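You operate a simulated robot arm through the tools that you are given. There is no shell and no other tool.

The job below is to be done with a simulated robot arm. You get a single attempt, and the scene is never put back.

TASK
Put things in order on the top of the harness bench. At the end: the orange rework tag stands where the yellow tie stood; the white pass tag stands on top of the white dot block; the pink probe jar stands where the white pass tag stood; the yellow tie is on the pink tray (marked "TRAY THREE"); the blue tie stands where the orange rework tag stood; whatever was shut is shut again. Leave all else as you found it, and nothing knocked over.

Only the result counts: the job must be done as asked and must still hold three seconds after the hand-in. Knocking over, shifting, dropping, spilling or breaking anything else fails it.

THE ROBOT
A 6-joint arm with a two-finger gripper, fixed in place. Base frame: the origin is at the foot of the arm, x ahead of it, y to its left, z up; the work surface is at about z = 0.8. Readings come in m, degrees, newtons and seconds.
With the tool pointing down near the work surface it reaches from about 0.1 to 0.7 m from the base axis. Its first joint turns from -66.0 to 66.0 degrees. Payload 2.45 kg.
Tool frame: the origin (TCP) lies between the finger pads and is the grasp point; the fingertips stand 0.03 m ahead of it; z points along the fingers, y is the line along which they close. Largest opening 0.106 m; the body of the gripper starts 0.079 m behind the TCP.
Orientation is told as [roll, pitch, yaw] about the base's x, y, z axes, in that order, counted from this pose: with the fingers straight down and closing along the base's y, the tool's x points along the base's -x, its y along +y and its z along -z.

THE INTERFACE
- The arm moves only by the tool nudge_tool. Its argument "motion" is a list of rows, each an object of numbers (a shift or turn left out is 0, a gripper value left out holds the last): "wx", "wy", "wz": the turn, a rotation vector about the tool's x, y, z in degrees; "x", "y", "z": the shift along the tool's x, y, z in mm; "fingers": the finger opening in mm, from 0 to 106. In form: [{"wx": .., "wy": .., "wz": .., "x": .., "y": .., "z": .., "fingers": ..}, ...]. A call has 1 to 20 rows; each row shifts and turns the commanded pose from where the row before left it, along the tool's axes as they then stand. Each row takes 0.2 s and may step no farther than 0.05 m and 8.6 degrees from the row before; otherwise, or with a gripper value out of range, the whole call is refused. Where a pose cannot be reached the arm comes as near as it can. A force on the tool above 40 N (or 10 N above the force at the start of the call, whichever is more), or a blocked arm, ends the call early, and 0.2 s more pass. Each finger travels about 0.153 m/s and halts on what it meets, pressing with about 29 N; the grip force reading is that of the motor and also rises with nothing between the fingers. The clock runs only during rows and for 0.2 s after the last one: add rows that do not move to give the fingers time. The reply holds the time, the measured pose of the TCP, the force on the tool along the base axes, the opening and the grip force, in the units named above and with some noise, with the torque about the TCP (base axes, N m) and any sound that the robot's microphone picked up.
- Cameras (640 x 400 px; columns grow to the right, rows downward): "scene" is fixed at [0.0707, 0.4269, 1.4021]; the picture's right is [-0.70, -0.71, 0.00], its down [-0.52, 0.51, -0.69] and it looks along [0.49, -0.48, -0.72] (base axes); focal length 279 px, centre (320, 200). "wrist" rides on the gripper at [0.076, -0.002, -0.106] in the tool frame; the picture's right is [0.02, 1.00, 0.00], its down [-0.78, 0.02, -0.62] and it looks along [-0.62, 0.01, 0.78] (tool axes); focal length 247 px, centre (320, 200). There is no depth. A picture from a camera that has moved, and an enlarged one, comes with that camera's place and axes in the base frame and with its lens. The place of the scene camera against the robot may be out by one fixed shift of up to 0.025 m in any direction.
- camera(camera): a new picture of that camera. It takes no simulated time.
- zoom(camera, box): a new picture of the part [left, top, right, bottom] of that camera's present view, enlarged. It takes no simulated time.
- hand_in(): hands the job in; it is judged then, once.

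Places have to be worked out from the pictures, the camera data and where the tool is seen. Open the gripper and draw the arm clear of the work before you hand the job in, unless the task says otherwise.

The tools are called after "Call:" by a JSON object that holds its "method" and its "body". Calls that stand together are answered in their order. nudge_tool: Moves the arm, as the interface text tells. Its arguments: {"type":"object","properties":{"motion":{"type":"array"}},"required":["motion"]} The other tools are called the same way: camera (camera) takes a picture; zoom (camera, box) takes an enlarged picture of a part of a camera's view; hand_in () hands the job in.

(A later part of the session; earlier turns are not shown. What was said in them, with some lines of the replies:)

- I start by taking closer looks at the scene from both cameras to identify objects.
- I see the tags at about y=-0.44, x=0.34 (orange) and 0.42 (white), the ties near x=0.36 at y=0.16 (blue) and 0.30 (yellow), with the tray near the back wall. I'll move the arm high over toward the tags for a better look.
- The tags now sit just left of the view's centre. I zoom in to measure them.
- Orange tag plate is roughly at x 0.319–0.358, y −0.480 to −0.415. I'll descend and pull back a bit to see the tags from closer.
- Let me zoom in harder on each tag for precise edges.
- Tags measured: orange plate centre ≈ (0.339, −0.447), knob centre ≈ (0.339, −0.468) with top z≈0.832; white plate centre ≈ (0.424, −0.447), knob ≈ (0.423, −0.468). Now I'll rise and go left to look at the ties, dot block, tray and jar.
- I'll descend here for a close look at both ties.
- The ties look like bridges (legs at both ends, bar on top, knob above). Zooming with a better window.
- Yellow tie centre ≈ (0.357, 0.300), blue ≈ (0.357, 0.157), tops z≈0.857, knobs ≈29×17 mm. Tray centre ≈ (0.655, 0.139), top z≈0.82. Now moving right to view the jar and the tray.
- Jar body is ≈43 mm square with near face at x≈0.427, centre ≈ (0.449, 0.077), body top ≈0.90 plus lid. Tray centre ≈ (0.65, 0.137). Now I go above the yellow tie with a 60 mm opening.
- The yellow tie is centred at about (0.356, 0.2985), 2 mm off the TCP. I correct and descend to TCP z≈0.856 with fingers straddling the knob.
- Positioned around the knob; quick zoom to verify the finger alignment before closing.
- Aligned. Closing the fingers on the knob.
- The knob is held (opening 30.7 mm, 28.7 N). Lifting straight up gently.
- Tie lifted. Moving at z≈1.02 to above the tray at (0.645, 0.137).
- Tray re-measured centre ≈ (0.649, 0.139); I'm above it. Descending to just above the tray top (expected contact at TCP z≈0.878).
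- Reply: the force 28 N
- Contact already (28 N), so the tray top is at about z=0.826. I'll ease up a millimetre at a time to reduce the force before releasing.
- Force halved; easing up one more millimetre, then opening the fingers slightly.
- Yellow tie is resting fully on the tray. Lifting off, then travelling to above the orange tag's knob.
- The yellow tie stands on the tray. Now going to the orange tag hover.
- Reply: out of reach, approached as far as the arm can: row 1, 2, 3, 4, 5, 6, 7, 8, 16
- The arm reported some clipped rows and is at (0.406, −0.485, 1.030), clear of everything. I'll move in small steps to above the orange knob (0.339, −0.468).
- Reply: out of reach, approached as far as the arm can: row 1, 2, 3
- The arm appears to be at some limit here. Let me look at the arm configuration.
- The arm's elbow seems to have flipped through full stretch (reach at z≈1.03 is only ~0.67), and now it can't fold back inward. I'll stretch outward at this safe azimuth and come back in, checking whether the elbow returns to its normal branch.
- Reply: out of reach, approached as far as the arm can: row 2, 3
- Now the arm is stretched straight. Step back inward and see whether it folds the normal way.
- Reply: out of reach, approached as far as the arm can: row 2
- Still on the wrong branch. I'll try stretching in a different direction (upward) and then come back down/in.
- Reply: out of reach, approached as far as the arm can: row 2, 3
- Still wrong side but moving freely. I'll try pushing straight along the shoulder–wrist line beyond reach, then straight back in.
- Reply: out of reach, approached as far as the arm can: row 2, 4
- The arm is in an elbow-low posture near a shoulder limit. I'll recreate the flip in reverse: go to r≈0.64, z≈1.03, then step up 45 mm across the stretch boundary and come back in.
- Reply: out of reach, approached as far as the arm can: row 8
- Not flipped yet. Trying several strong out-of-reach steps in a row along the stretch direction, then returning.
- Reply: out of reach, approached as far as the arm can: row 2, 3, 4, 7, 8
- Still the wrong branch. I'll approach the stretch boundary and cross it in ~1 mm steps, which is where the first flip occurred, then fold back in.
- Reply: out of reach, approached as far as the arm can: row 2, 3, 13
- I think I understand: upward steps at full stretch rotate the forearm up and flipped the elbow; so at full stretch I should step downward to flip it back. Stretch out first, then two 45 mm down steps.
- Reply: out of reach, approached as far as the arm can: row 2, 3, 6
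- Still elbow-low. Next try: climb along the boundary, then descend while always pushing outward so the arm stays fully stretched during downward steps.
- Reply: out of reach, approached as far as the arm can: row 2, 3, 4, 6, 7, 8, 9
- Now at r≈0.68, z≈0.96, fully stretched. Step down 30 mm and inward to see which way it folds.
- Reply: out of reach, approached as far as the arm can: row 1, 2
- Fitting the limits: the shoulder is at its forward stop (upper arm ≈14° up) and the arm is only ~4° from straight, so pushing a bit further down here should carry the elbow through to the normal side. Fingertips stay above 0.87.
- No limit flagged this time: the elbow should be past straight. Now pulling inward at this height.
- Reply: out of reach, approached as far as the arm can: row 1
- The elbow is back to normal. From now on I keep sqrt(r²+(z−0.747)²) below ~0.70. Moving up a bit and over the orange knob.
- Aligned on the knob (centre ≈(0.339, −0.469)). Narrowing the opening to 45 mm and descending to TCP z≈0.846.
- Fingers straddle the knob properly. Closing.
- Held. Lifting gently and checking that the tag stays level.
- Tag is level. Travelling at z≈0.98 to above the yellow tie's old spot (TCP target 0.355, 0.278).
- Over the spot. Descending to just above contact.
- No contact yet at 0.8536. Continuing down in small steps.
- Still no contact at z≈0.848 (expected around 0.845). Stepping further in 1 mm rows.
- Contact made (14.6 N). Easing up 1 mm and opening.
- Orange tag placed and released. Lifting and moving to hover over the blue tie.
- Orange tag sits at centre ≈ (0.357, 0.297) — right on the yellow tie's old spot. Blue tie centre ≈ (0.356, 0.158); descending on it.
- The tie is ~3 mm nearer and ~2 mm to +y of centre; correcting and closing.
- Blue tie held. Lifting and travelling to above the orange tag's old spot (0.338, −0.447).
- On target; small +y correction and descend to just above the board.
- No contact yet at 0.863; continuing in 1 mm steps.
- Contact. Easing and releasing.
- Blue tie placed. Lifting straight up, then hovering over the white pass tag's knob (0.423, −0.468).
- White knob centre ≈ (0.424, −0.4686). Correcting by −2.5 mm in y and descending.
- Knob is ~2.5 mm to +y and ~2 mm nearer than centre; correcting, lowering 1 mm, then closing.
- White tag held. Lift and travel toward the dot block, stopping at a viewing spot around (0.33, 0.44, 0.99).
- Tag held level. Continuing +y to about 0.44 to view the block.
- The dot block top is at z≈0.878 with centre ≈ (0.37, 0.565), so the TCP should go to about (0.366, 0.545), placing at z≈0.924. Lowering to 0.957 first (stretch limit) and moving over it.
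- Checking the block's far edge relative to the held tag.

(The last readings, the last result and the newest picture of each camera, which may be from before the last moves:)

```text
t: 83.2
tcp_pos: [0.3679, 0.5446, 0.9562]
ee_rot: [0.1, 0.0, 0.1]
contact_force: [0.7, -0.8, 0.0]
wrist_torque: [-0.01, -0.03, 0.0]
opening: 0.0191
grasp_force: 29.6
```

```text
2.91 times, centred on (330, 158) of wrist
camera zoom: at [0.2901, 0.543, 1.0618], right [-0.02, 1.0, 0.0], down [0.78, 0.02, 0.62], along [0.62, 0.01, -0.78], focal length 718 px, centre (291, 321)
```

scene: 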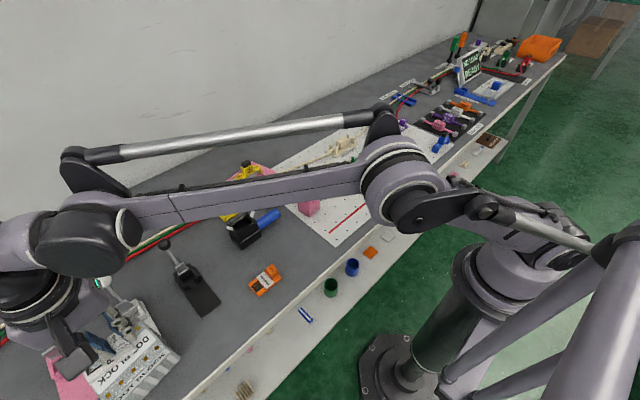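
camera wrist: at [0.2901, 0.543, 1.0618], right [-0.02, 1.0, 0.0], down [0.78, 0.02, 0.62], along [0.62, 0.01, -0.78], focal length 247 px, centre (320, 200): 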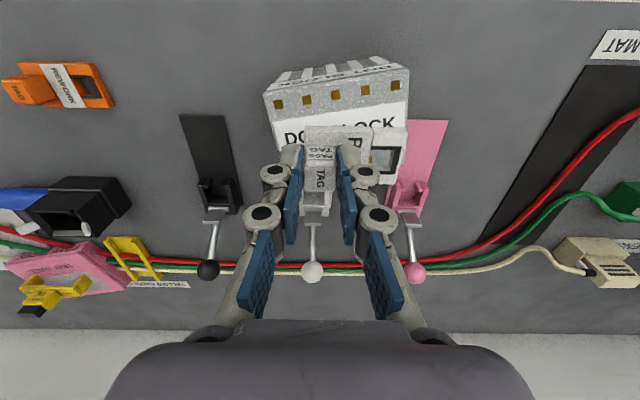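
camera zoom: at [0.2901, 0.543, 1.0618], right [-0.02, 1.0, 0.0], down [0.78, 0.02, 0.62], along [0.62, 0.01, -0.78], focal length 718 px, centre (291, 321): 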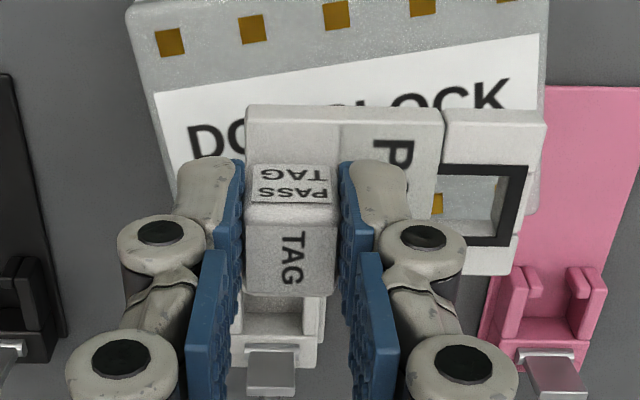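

Refined block top: corners give centre ≈ (0.3675, 0.559), yaw ≈10°, about 100×72 mm. Shifting −6 mm in y and descending to 0.934.

Call:
{"method": "nudge_tool", "body": {"motion": [{"y": -6, "x": 1}, {"z": 12}, {"z": 10}, {}]}}

Call:
{"method": "zoom", "body": {"camera": "scene", "box": [40, 280, 240, 400]}}

```text
t: 84.2
tcp_pos: [0.3646, 0.5412, 0.9342]
ee_rot: [0.1, -0.1, 0.0]
contact_force: [0.2, 0.6, 22.8]
wrist_torque: [0.07, -0.59, -0.01]
opening: 0.0194
grasp_force: 29.2
```

```text
3.20 times, centred on (140, 340) of scene
camera zoom: at [0.0705, 0.4265, 1.4022], right [-0.7, -0.71, 0.0], down [-0.52, 0.51, -0.69], along [0.49, -0.48, -0.72], focal length 894 px, centre (896, -248)
```

zoom: 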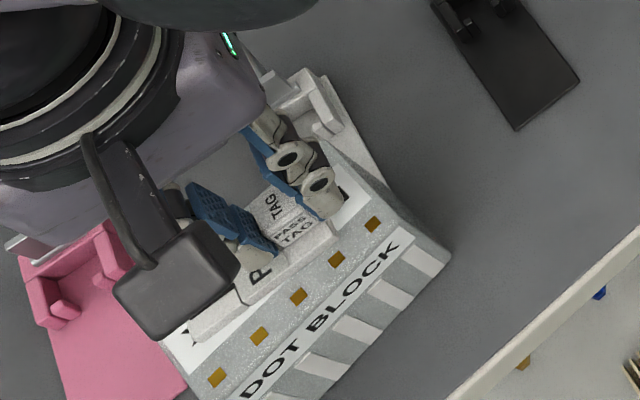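

Contact earlier than expected (z=0.934, torque suggests the far edge touches first) — the block top is a bit higher/slightly sloped. Let me look before releasing.

Call:
{"method": "zoom", "body": {"camera": "wrist", "box": [220, 70, 440, 207]}}

Call:
{"method": "zoom", "body": {"camera": "scene", "box": [90, 310, 190, 372]}}

```text
2.91 times, centred on (330, 138) of wrist
camera zoom: at [0.2877, 0.5379, 1.0402], right [-0.02, 1.0, 0.0], down [0.78, 0.02, 0.62], along [0.62, 0.01, -0.78], focal length 718 px, centre (291, 379)
```

zoom: 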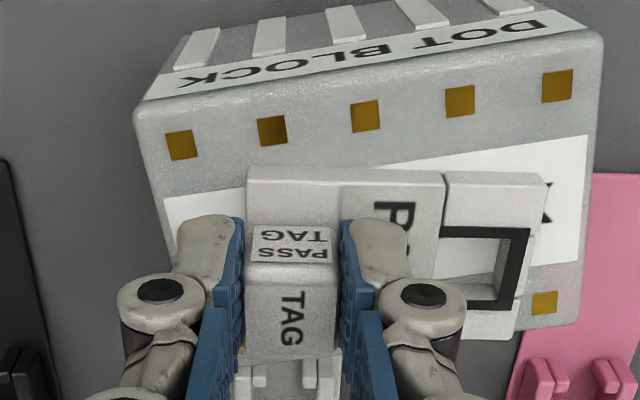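

```text
6.40 times, centred on (140, 341) of scene
camera zoom: at [0.0705, 0.4265, 1.4022], right [-0.7, -0.71, 0.0], down [-0.52, 0.51, -0.69], along [0.49, -0.48, -0.72], focal length 1787 px, centre (1472, -702)
```

zoom: 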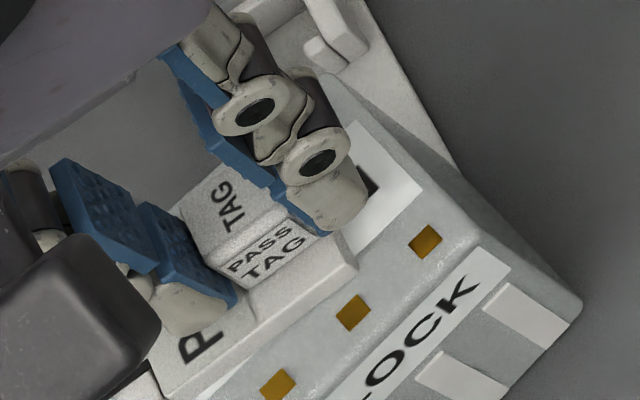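

The tag plate is centred on the block top, and the block's top slopes ~4° (far side higher, it leans on the clamp's base). I'll raise 2.5 mm, tilt the tool −4° about y to match, and touch down again.

Call:
{"method": "nudge_tool", "body": {"motion": [{"z": -2.5}, {"wy": -4}, {}]}}

```text
t: 85.0
tcp_pos: [0.365, 0.5412, 0.9344]
ee_rot: [0.0, -4.1, 0.1]
contact_force: [-1.4, -0.5, 0.1]
wrist_torque: [-0.02, 0.0, 0.03]
opening: 0.0192
grasp_force: 28.8
```

Now free of contact at 0.9344. Lowering gently.

Call:
{"method": "nudge_tool", "body": {"motion": [{"z": 1}, {"z": 0.7}, {}]}}

```text
t: 85.8
tcp_pos: [0.3651, 0.5399, 0.935]
ee_rot: [0.0, -4.1, 0.0]
contact_force: [0.6, -1.8, 6.8]
wrist_torque: [0.0, 0.07, 0.0]
opening: 0.019
grasp_force: 29.3
```

Light even contact (6.8 N, small torque). Releasing slowly.

Call:
{"method": "nudge_tool", "body": {"motion": [{"fingers": 23}, {"fingers": 28}, {"fingers": 36}, {"fingers": 46}, {}, {}]}}

Call:
{"method": "zoom", "body": {"camera": "wrist", "box": [220, 70, 440, 207]}}

```text
t: 87.2
tcp_pos: [0.3647, 0.5403, 0.933]
ee_rot: [0.0, -3.9, 0.0]
contact_force: [0.0, 0.2, -0.1]
wrist_torque: [0.02, 0.01, 0.03]
opening: 0.046
grasp_force: 0.1
```

```text
2.91 times, centred on (330, 138) of wrist
camera zoom: at [0.2804, 0.538, 1.0343], right [-0.02, 1.0, 0.0], down [0.74, 0.02, 0.68], along [0.67, 0.01, -0.74], focal length 718 px, centre (291, 379)
```

zoom: 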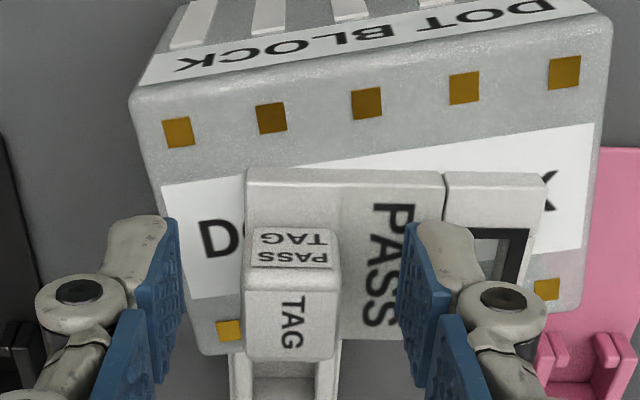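

Tag stands on the block. Retreating along the tool axis, then inward, then levelling the tool.

Call:
{"method": "nudge_tool", "body": {"motion": [{"z": -8}, {"z": -17}, {}, {"x": 20, "y": -25, "z": -10}, {"x": 20, "y": -35, "wy": 4}, {"y": -45}, {"y": -45}, {}, {}]}}

Call:
{"method": "camera", "body": {"camera": "wrist"}}

Call:
{"method": "camera", "body": {"camera": "scene"}}

Call:
{"method": "zoom", "body": {"camera": "scene", "box": [40, 280, 240, 400]}}

```text
t: 89.2
tcp_pos: [0.319, 0.3882, 0.9655]
ee_rot: [0.0, 0.0, 0.0]
contact_force: [-0.4, -0.4, 0.7]
wrist_torque: [0.03, 0.03, 0.01]
opening: 0.046
grasp_force: 0.1
```

```text
taken
camera wrist: at [0.2425, 0.3862, 1.0714], right [-0.02, 1.0, 0.0], down [0.78, 0.02, 0.62], along [0.62, 0.01, -0.78], focal length 247 px, centre (320, 200)
```

wrist: 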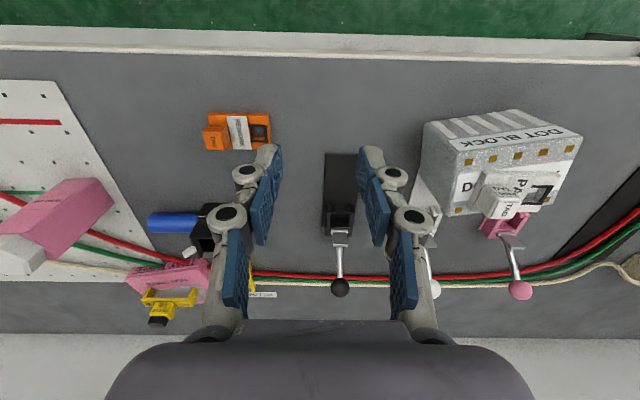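

```text
taken
```

scene: 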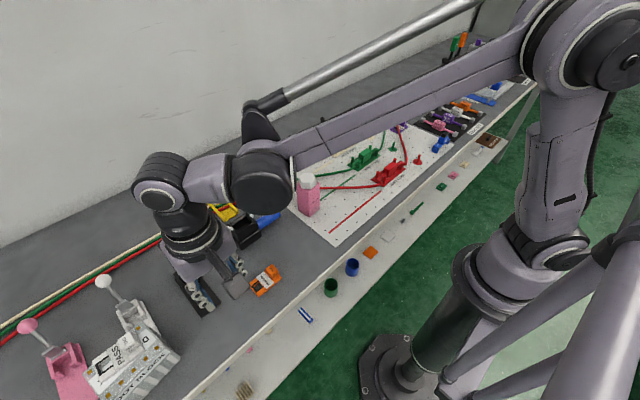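

```text
3.20 times, centred on (140, 340) of scene
camera zoom: at [0.0707, 0.4269, 1.4021], right [-0.7, -0.71, 0.0], down [-0.52, 0.51, -0.69], along [0.49, -0.48, -0.72], focal length 894 px, centre (896, -248)
```

zoom: 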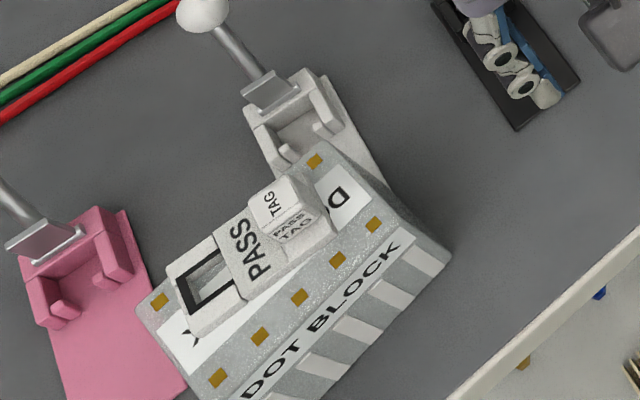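

The pass tag stands on the block and the clamps look untouched. Next the jar: moving to a viewing spot in front of it, wide open, at z≈1.0.

Call:
{"method": "nudge_tool", "body": {"motion": [{"z": -40, "fingers": 90}, {"y": -45}, {"y": -45}, {"y": -45}, {"y": -45}, {"y": -45}, {"y": -45}, {"y": -41}, {}, {}]}}

Call:
{"method": "camera", "body": {"camera": "wrist"}}

Call:
{"method": "zoom", "body": {"camera": "wrist", "box": [260, 100, 400, 188]}}

Call:
{"method": "zoom", "body": {"camera": "wrist", "box": [260, 160, 400, 248]}}

```text
t: 91.4
tcp_pos: [0.3229, 0.0787, 1.0065]
ee_rot: [-0.1, -0.1, 0.1]
contact_force: [-0.8, 0.0, -0.5]
wrist_torque: [0.0, -0.02, 0.01]
opening: 0.0901
grasp_force: 0.0
```

```text
taken
camera wrist: at [0.246, 0.0762, 1.1111], right [-0.02, 1.0, 0.0], down [0.78, 0.02, 0.62], along [0.62, 0.01, -0.78], focal length 247 px, centre (320, 200)
```

wrist: 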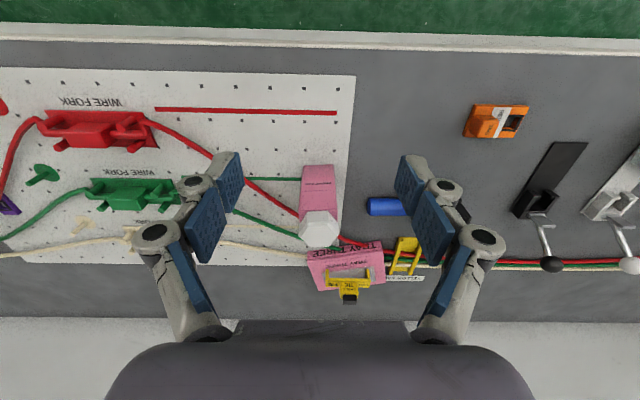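

```text
4.55 times, centred on (330, 144) of wrist
camera zoom: at [0.246, 0.0762, 1.1111], right [-0.02, 1.0, 0.0], down [0.78, 0.02, 0.62], along [0.62, 0.01, -0.78], focal length 1123 px, centre (274, 454)
```

zoom: 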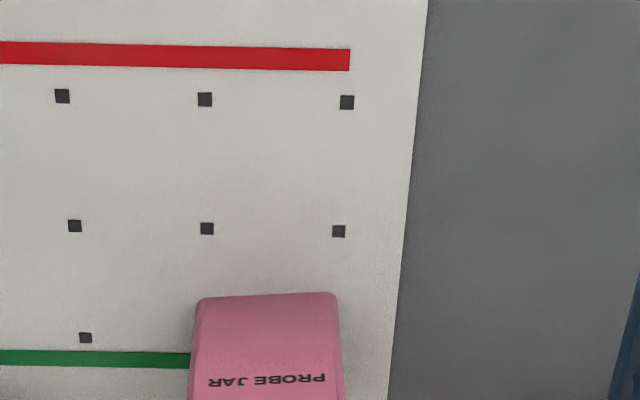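

```text
4.55 times, centred on (330, 204) of wrist
camera zoom: at [0.246, 0.0762, 1.1111], right [-0.02, 1.0, 0.0], down [0.78, 0.02, 0.62], along [0.62, 0.01, -0.78], focal length 1123 px, centre (274, 182)
```

zoom: 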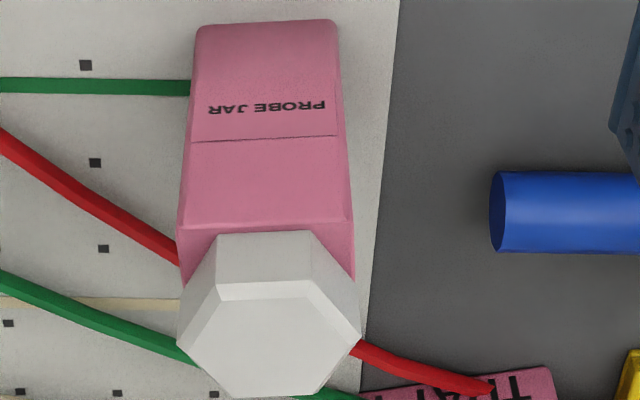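

Jar: near face mid (0.427, 0.076), yaw ≈ +4.5°, body 43 mm, top of body 0.90, lid top ≈0.92; centre ≈ (0.448, 0.079). I move above it, rotate the tool by 4.5°, opening 78 mm.

Call:
{"method": "nudge_tool", "body": {"motion": [{"x": -41.7, "fingers": 78}, {"x": -41.7}, {"x": -41.7}, {"wz": -4.5}, {}, {}]}}

Call:
{"method": "camera", "body": {"camera": "wrist"}}

Call:
{"method": "zoom", "body": {"camera": "scene", "box": [240, 120, 400, 230]}}

```text
t: 92.8
tcp_pos: [0.447, 0.0773, 1.006]
ee_rot: [0.0, 0.0, 4.7]
contact_force: [0.2, -0.2, 0.8]
wrist_torque: [-0.01, 0.0, -0.01]
opening: 0.0777
grasp_force: 0.0
```

```text
taken
camera wrist: at [0.3711, 0.0703, 1.1128], right [-0.1, 0.99, 0.0], down [0.78, 0.08, 0.62], along [0.62, 0.06, -0.78], focal length 247 px, centre (320, 200)
```

wrist: 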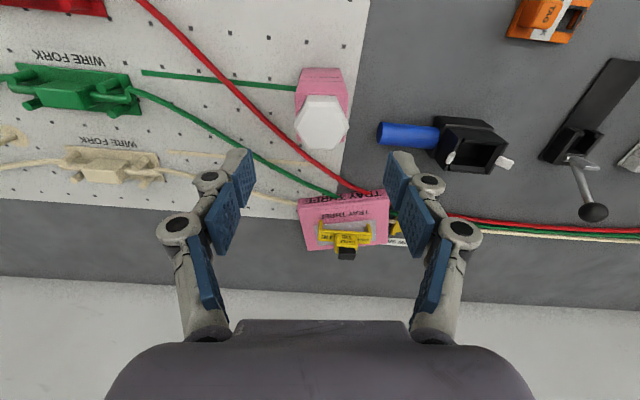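

```text
3.64 times, centred on (320, 175) of scene
camera zoom: at [0.0707, 0.4269, 1.4021], right [-0.7, -0.71, 0.0], down [-0.52, 0.51, -0.69], along [0.49, -0.48, -0.72], focal length 1016 px, centre (320, 291)
```

zoom: 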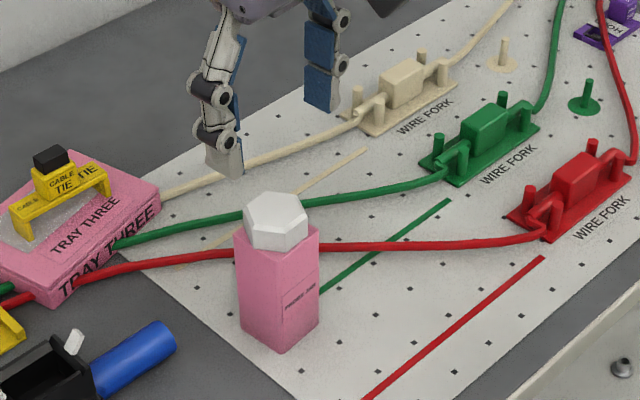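

Centred above the jar lid (≈0.4466, 0.078). Descending around the body.

Call:
{"method": "nudge_tool", "body": {"motion": [{"z": 40}, {"z": 40}, {"z": 30}, {"z": 15}, {"z": 5}, {}]}}

Call:
{"method": "camera", "body": {"camera": "wrist"}}

Call:
{"method": "zoom", "body": {"camera": "scene", "box": [240, 120, 400, 230]}}

```text
t: 94.2
tcp_pos: [0.4472, 0.0782, 0.8761]
ee_rot: [0.0, -0.1, 4.6]
contact_force: [-0.3, -0.2, 0.9]
wrist_torque: [-0.02, -0.01, -0.03]
opening: 0.0778
grasp_force: 0.0
```

```text
taken
camera wrist: at [0.3708, 0.0697, 0.9817], right [-0.1, 0.99, 0.0], down [0.78, 0.08, 0.62], along [0.62, 0.06, -0.78], focal length 247 px, centre (320, 200)
```

wrist: 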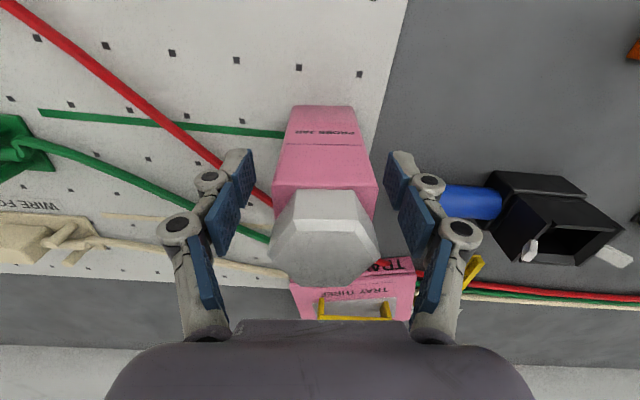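

```text
3.64 times, centred on (320, 175) of scene
camera zoom: at [0.0707, 0.4269, 1.4021], right [-0.7, -0.71, 0.0], down [-0.52, 0.51, -0.69], along [0.49, -0.48, -0.72], focal length 1016 px, centre (320, 291)
```

zoom: 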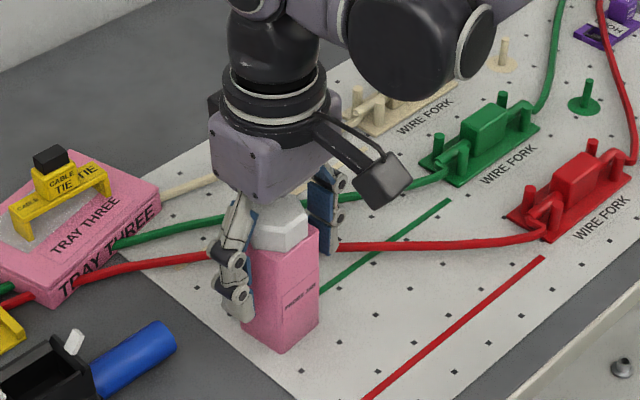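

Well centred around the jar. Closing.

Call:
{"method": "nudge_tool", "body": {"motion": [{"fingers": 60}, {"fingers": 48}, {"fingers": 30}, {}, {}, {}]}}

Call:
{"method": "camera", "body": {"camera": "wrist"}}

```text
t: 95.6
tcp_pos: [0.4473, 0.0775, 0.8763]
ee_rot: [0.0, 0.0, 4.7]
contact_force: [-0.1, 1.3, 2.0]
wrist_torque: [0.09, 0.03, -0.01]
opening: 0.0442
grasp_force: 29.3
```

```text
taken
camera wrist: at [0.3708, 0.0697, 0.9819], right [-0.1, 0.99, 0.0], down [0.78, 0.08, 0.62], along [0.62, 0.06, -0.78], focal length 247 px, centre (320, 200)
```

wrist: 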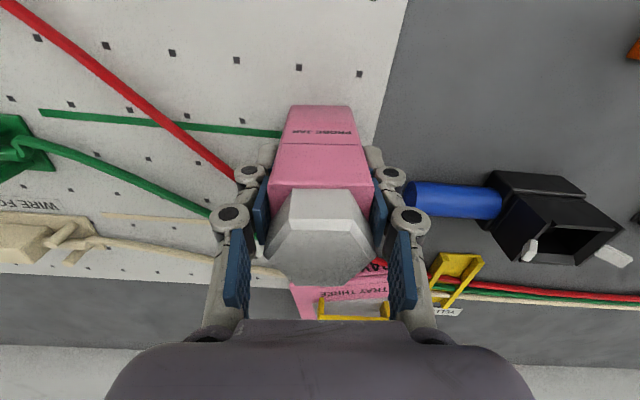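

Jar gripped (44 mm). Lifting straight up, then carrying to above the white tag's old spot.

Call:
{"method": "nudge_tool", "body": {"motion": [{"z": -6}, {"z": -20}, {"z": -40}, {"z": -42}, {}]}}

Call:
{"method": "camera", "body": {"camera": "wrist"}}

Call:
{"method": "zoom", "body": {"camera": "scene", "box": [220, 60, 420, 230]}}

```text
t: 96.8
tcp_pos: [0.4475, 0.0774, 0.9831]
ee_rot: [0.0, 0.0, 4.6]
contact_force: [0.1, 0.6, 0.0]
wrist_torque: [-0.01, 0.01, -0.05]
opening: 0.0442
grasp_force: 28.4
```

```text
taken
camera wrist: at [0.3703, 0.0686, 1.0888], right [-0.1, 0.99, 0.0], down [0.78, 0.08, 0.62], along [0.62, 0.06, -0.78], focal length 247 px, centre (320, 200)
```

wrist: 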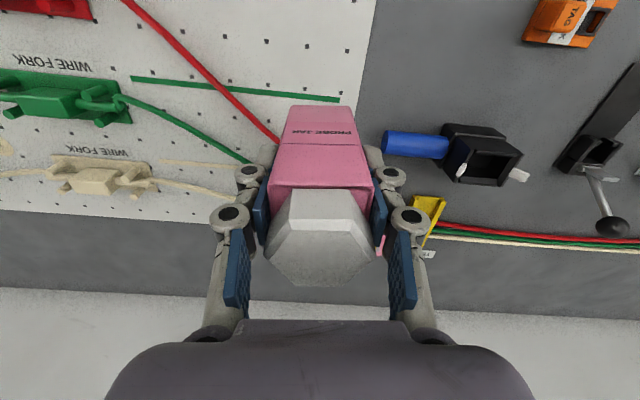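

```text
2.35 times, centred on (320, 145) of scene
camera zoom: at [0.0707, 0.4269, 1.4021], right [-0.7, -0.71, 0.0], down [-0.52, 0.51, -0.69], along [0.49, -0.48, -0.72], focal length 657 px, centre (320, 329)
```

zoom: 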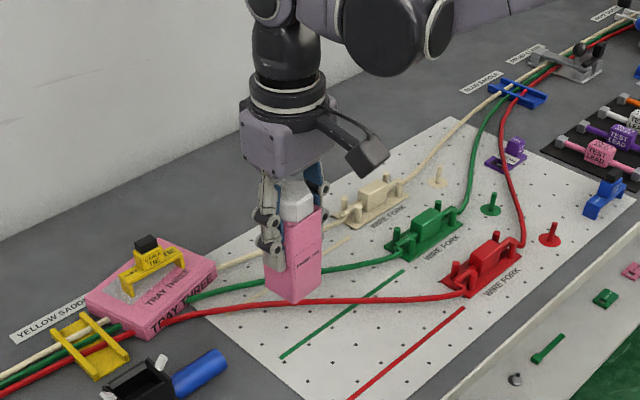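

The jar is up and level. Carrying it toward (0.4237, −0.447).

Call:
{"method": "nudge_tool", "body": {"motion": [{"x": 5.46, "y": -43.4}, {"x": 5.46, "y": -43.4}, {"x": 5.46, "y": -43.4}, {"x": 5.46, "y": -43.4}, {"x": 5.46, "y": -43.4}, {"x": 5.46, "y": -43.4}, {"x": 5.46, "y": -43.4}, {"x": 5.46, "y": -43.4}, {"x": 5.46, "y": -43.4}, {"x": 5.46, "y": -43.4}, {"x": 5.46, "y": -43.4}, {"x": 5.46, "y": -43.4}, {}, {}]}}

Call:
{"method": "camera", "body": {"camera": "wrist"}}

Call:
{"method": "zoom", "body": {"camera": "scene", "box": [360, 50, 500, 160]}}

```text
t: 99.8
tcp_pos: [0.4231, -0.4457, 0.9849]
ee_rot: [0.0, 0.0, 4.6]
contact_force: [-0.9, 0.3, -0.6]
wrist_torque: [0.01, -0.04, 0.0]
opening: 0.0441
grasp_force: 29.2
```

```text
taken
camera wrist: at [0.3467, -0.4539, 1.0903], right [-0.1, 0.99, 0.0], down [0.78, 0.08, 0.62], along [0.62, 0.06, -0.78], focal length 247 px, centre (320, 200)
```

wrist: 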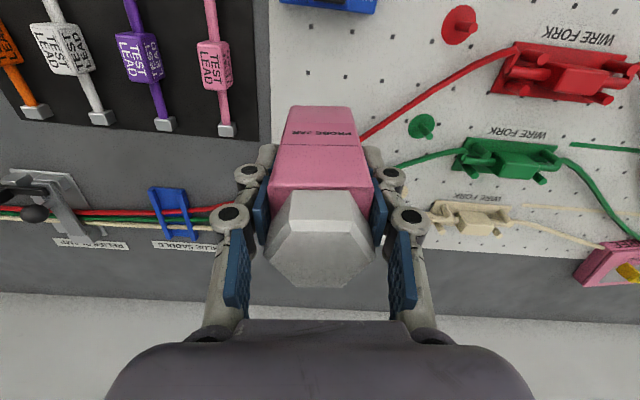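

```text
3.64 times, centred on (430, 105) of scene
camera zoom: at [0.0708, 0.4269, 1.4021], right [-0.7, -0.71, 0.0], down [-0.52, 0.51, -0.69], along [0.49, -0.48, -0.72], focal length 1016 px, centre (-80, 546)
```

zoom: 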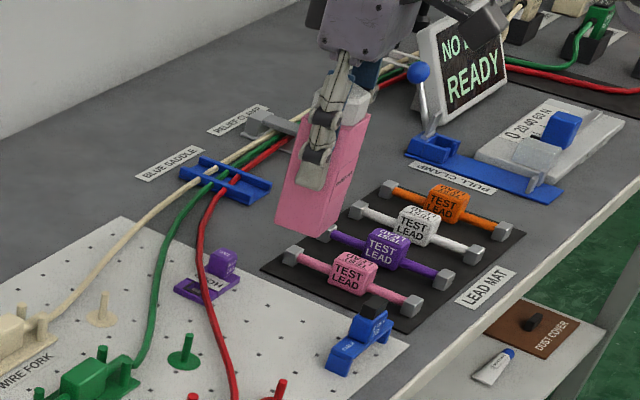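

On target. Descending to slightly above the board (jar was gripped at z≈0.876 on the same board).

Call:
{"method": "nudge_tool", "body": {"motion": [{"z": 40}, {"z": 35}, {"z": 20}, {"z": 7}, {}]}}

Call:
{"method": "zoom", "body": {"camera": "scene", "box": [360, 50, 500, 160]}}

```text
t: 101.0
tcp_pos: [0.423, -0.4445, 0.8829]
ee_rot: [0.0, 0.0, 4.6]
contact_force: [-0.1, -0.7, -0.3]
wrist_torque: [-0.01, 0.02, -0.01]
opening: 0.044
grasp_force: 28.7
```

```text
3.64 times, centred on (430, 105) of scene
camera zoom: at [0.0707, 0.4269, 1.4021], right [-0.7, -0.71, 0.0], down [-0.52, 0.51, -0.69], along [0.49, -0.48, -0.72], focal length 1016 px, centre (-80, 546)
```

zoom: 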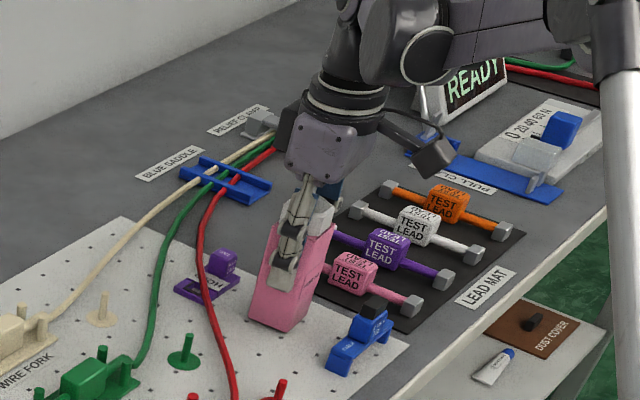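

Just above the board; y reads −0.4445 so I nudge −1.5 mm and lower in small steps.

Call:
{"method": "nudge_tool", "body": {"motion": [{"y": -1.5, "z": 1.5}, {"z": 1.5}, {"z": 1.5}, {}]}}

```text
t: 102.0
tcp_pos: [0.4236, -0.4457, 0.8778]
ee_rot: [0.0, -0.1, 4.6]
contact_force: [0.0, -0.1, -1.4]
wrist_torque: [-0.01, -0.02, 0.0]
opening: 0.0444
grasp_force: 29.1
```

Call:
{"method": "nudge_tool", "body": {"motion": [{"z": 0.8}, {"z": 0.8}, {}]}}

```text
t: 102.8
tcp_pos: [0.4223, -0.4458, 0.876]
ee_rot: [0.0, 0.0, 4.6]
contact_force: [0.3, 0.2, -0.1]
wrist_torque: [-0.01, 0.0, 0.01]
opening: 0.0439
grasp_force: 28.9
```

Call:
{"method": "nudge_tool", "body": {"motion": [{"z": 0.8}, {"z": 0.8}, {}]}}

```text
t: 103.6
tcp_pos: [0.4239, -0.4466, 0.8749]
ee_rot: [-0.1, -0.1, 4.5]
contact_force: [1.3, -3.5, 17.0]
wrist_torque: [-0.13, -0.08, 0.0]
opening: 0.044
grasp_force: 28.6
```

Contact (17 N). Easing up and releasing gently.

Call:
{"method": "nudge_tool", "body": {"motion": [{"z": -0.9}, {}, {"fingers": 48}, {"fingers": 54}, {"fingers": 62}, {}, {}]}}

Call:
{"method": "camera", "body": {"camera": "wrist"}}

Call:
{"method": "zoom", "body": {"camera": "scene", "box": [360, 50, 500, 160]}}

```text
t: 105.2
tcp_pos: [0.4232, -0.4462, 0.8751]
ee_rot: [0.0, -0.1, 4.6]
contact_force: [0.6, -0.2, -0.5]
wrist_torque: [0.03, -0.04, -0.01]
opening: 0.0618
grasp_force: 0.0
```

```text
taken
camera wrist: at [0.3468, -0.4542, 0.9819], right [-0.1, 0.99, 0.0], down [0.78, 0.08, 0.62], along [0.62, 0.06, -0.78], focal length 247 px, centre (320, 200)
```

wrist: 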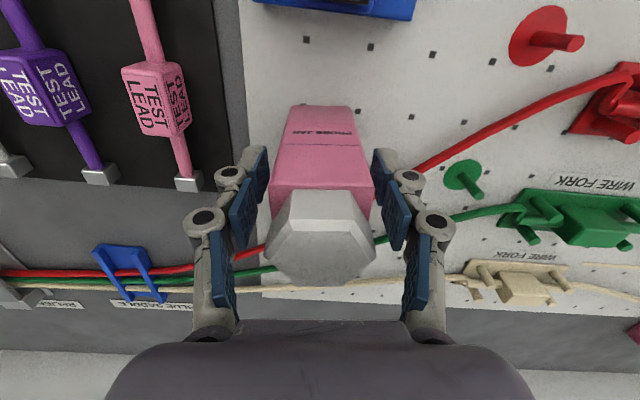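

```text
3.64 times, centred on (430, 105) of scene
camera zoom: at [0.0707, 0.4269, 1.4021], right [-0.7, -0.71, 0.0], down [-0.52, 0.51, -0.69], along [0.49, -0.48, -0.72], focal length 1016 px, centre (-80, 546)
```

zoom: 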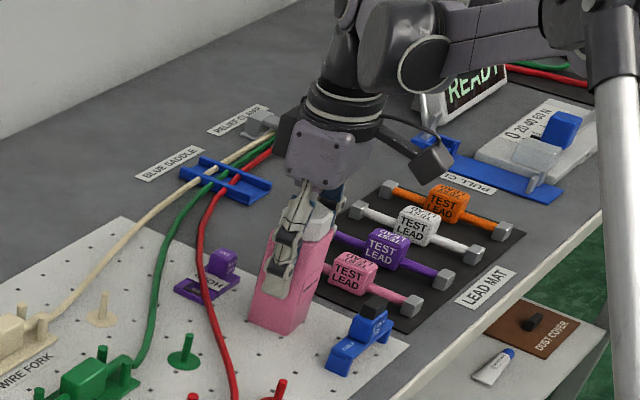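

Released and the jar stands. Opening slightly more and lifting straight up.

Call:
{"method": "nudge_tool", "body": {"motion": [{"fingers": 72}, {"z": -10}, {"z": -35}, {"z": -40}, {"z": -35}, {}]}}

Call:
{"method": "camera", "body": {"camera": "wrist"}}

Call:
{"method": "camera", "body": {"camera": "scene"}}

```text
t: 106.6
tcp_pos: [0.4249, -0.446, 0.9967]
ee_rot: [0.0, 0.0, 4.6]
contact_force: [-0.1, -0.2, -0.8]
wrist_torque: [0.03, 0.03, -0.01]
opening: 0.072
grasp_force: 0.1
```

```text
taken
camera wrist: at [0.348, -0.454, 1.1027], right [-0.1, 0.99, 0.0], down [0.78, 0.08, 0.62], along [0.62, 0.06, -0.78], focal length 247 px, centre (320, 200)
```

wrist: 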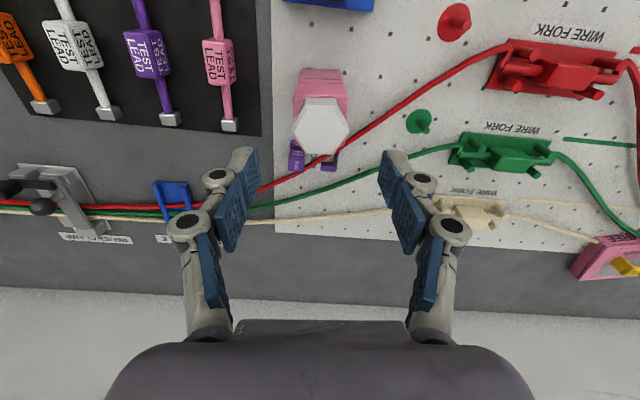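

```text
taken
```

scene: 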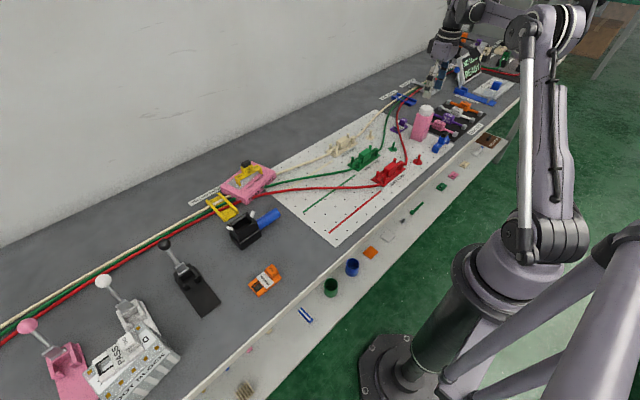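

All five items placed. Retreating inward and up, then returning to the start pose for a final inspection.

Call:
{"method": "nudge_tool", "body": {"motion": [{"x": 25, "wz": 4.6}, {"x": 40}, {"x": 10, "z": -40}, {"z": -40}, {"y": 45}, {"y": 45}, {"y": 45}, {"y": 45}, {"y": 45}, {"y": 45}, {"y": 45}, {"y": 45, "z": -20}, {}, {}]}}

Call:
{"method": "camera", "body": {"camera": "wrist"}}

Call:
{"method": "camera", "body": {"camera": "scene"}}

Call:
{"method": "zoom", "body": {"camera": "wrist", "box": [0, 20, 200, 145]}}

Call:
{"method": "zoom", "body": {"camera": "scene", "box": [360, 50, 540, 170]}}

```text
t: 109.6
tcp_pos: [0.3488, -0.0903, 1.097]
ee_rot: [0.0, 0.0, -0.1]
contact_force: [-0.1, 0.1, 1.3]
wrist_torque: [-0.01, -0.03, 0.0]
opening: 0.0718
grasp_force: 0.0
```

```text
taken
camera wrist: at [0.2716, -0.0937, 1.2029], right [-0.02, 1.0, 0.0], down [0.78, 0.02, 0.62], along [0.62, 0.01, -0.78], focal length 247 px, centre (320, 200)
```

wrist: 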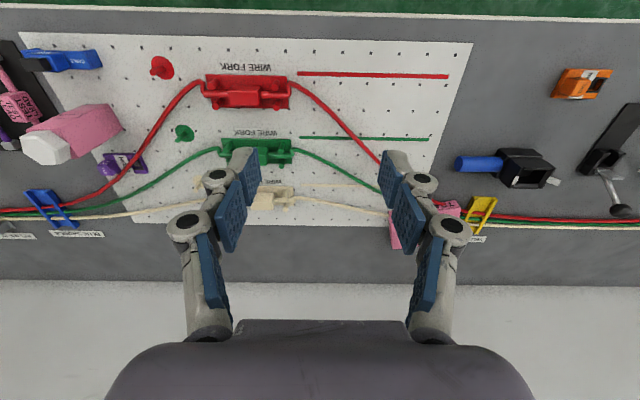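

```text
taken
```

scene: 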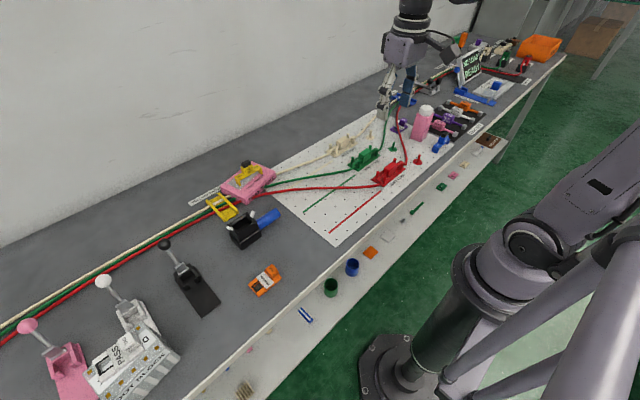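

```text
3.20 times, centred on (100, 82) of wrist
camera zoom: at [0.2716, -0.0937, 1.2029], right [-0.02, 1.0, 0.0], down [0.78, 0.02, 0.62], along [0.62, 0.01, -0.78], focal length 790 px, centre (1024, 576)
```

zoom: 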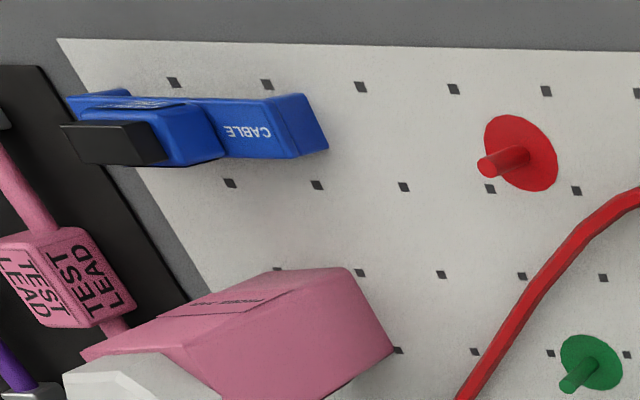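

```text
3.33 times, centred on (450, 110) of scene
camera zoom: at [0.0707, 0.427, 1.4021], right [-0.7, -0.71, 0.0], down [-0.52, 0.51, -0.69], along [0.49, -0.48, -0.72], focal length 931 px, centre (-113, 500)
```

zoom: 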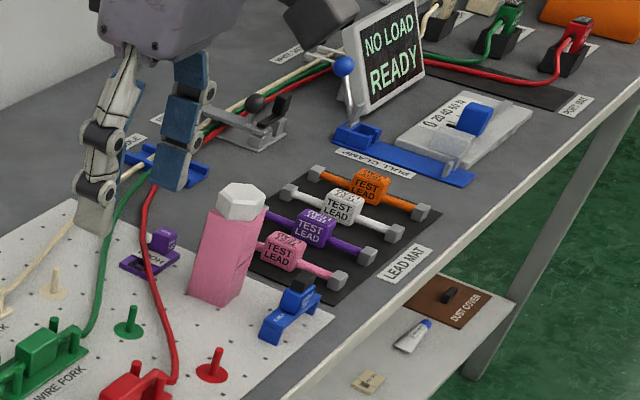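

Everything on the right matches. Opening the gripper fully and taking a last look at the left side before handing in.

Call:
{"method": "nudge_tool", "body": {"motion": [{"fingers": 106}, {}, {}]}}

Call:
{"method": "zoom", "body": {"camera": "scene", "box": [0, 220, 280, 400]}}

Call:
{"method": "zoom", "body": {"camera": "scene", "box": [180, 130, 340, 230]}}

```text
t: 110.4
tcp_pos: [0.349, -0.0916, 1.0968]
ee_rot: [0.0, 0.0, 0.1]
contact_force: [0.6, -0.5, 0.4]
wrist_torque: [-0.01, -0.01, -0.02]
opening: 0.1063
grasp_force: 0.1
```

```text
2.22 times, centred on (140, 310) of scene
camera zoom: at [0.0707, 0.4269, 1.4021], right [-0.7, -0.71, 0.0], down [-0.52, 0.51, -0.69], along [0.49, -0.48, -0.72], focal length 621 px, centre (720, -44)
```

zoom: 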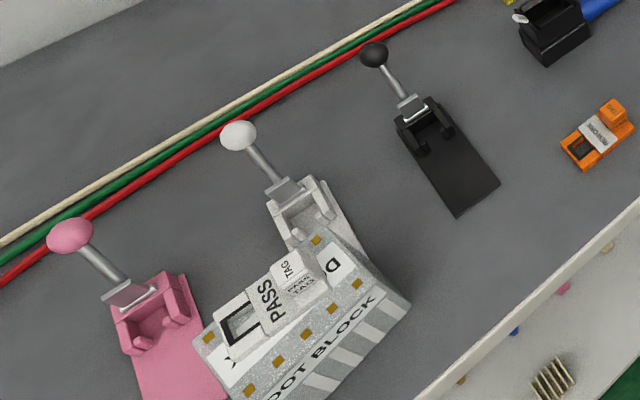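

```text
4.00 times, centred on (260, 180) of scene
camera zoom: at [0.0707, 0.4269, 1.4021], right [-0.7, -0.71, 0.0], down [-0.52, 0.51, -0.69], along [0.49, -0.48, -0.72], focal length 1117 px, centre (560, 280)
```

zoom: 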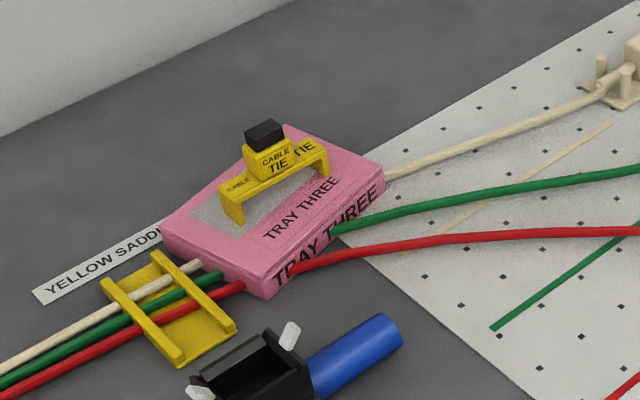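

The last pictures show every item in its place. The dot block, clamps, wires and leads look unchanged, nothing that was shut was opened, and the gripper is open and clear of the work. Handing in.

Call:
{"method": "hand_in", "body": {}}

```text
The job is handed in.
```

All five items are where you asked, and I handed the job in with the gripper open and the arm clear of the bench. I have no verdict back yet; what follows is from my last pictures and readings.

| Item | Where it is now |
|---|---|
| Yellow tie | On the pink tray ("TRAY THREE") |
| Orange rework tag | Where the yellow tie stood, within about 2 mm by my measurement |
| Blue tie | Where the orange rework tag stood, set down to within about 1 mm of that spot |
| White pass tag | On top of the white dot block, near the middle |
| Pink probe jar | Where the white pass tag stood, set down to within about 1 mm of that spot |

- **Nothing disturbed:** In the final pictures the dot block, clamps, wires, test leads and purple tag look as they did at the start. Nothing is knocked over.
- **Shut items:** I opened nothing, so there was nothing to shut again.
- **Dot block slope:** Its top seems to slope about 4 degrees, higher at the back, apparently because it leans on the white clamp's base. I tilted the tag to match before letting go, and it sat still.
- **Arm elbow flip:** After the tray move the elbow flipped the wrong way at full stretch. I freed it in the open space above the lead mat, and it touched nothing there.
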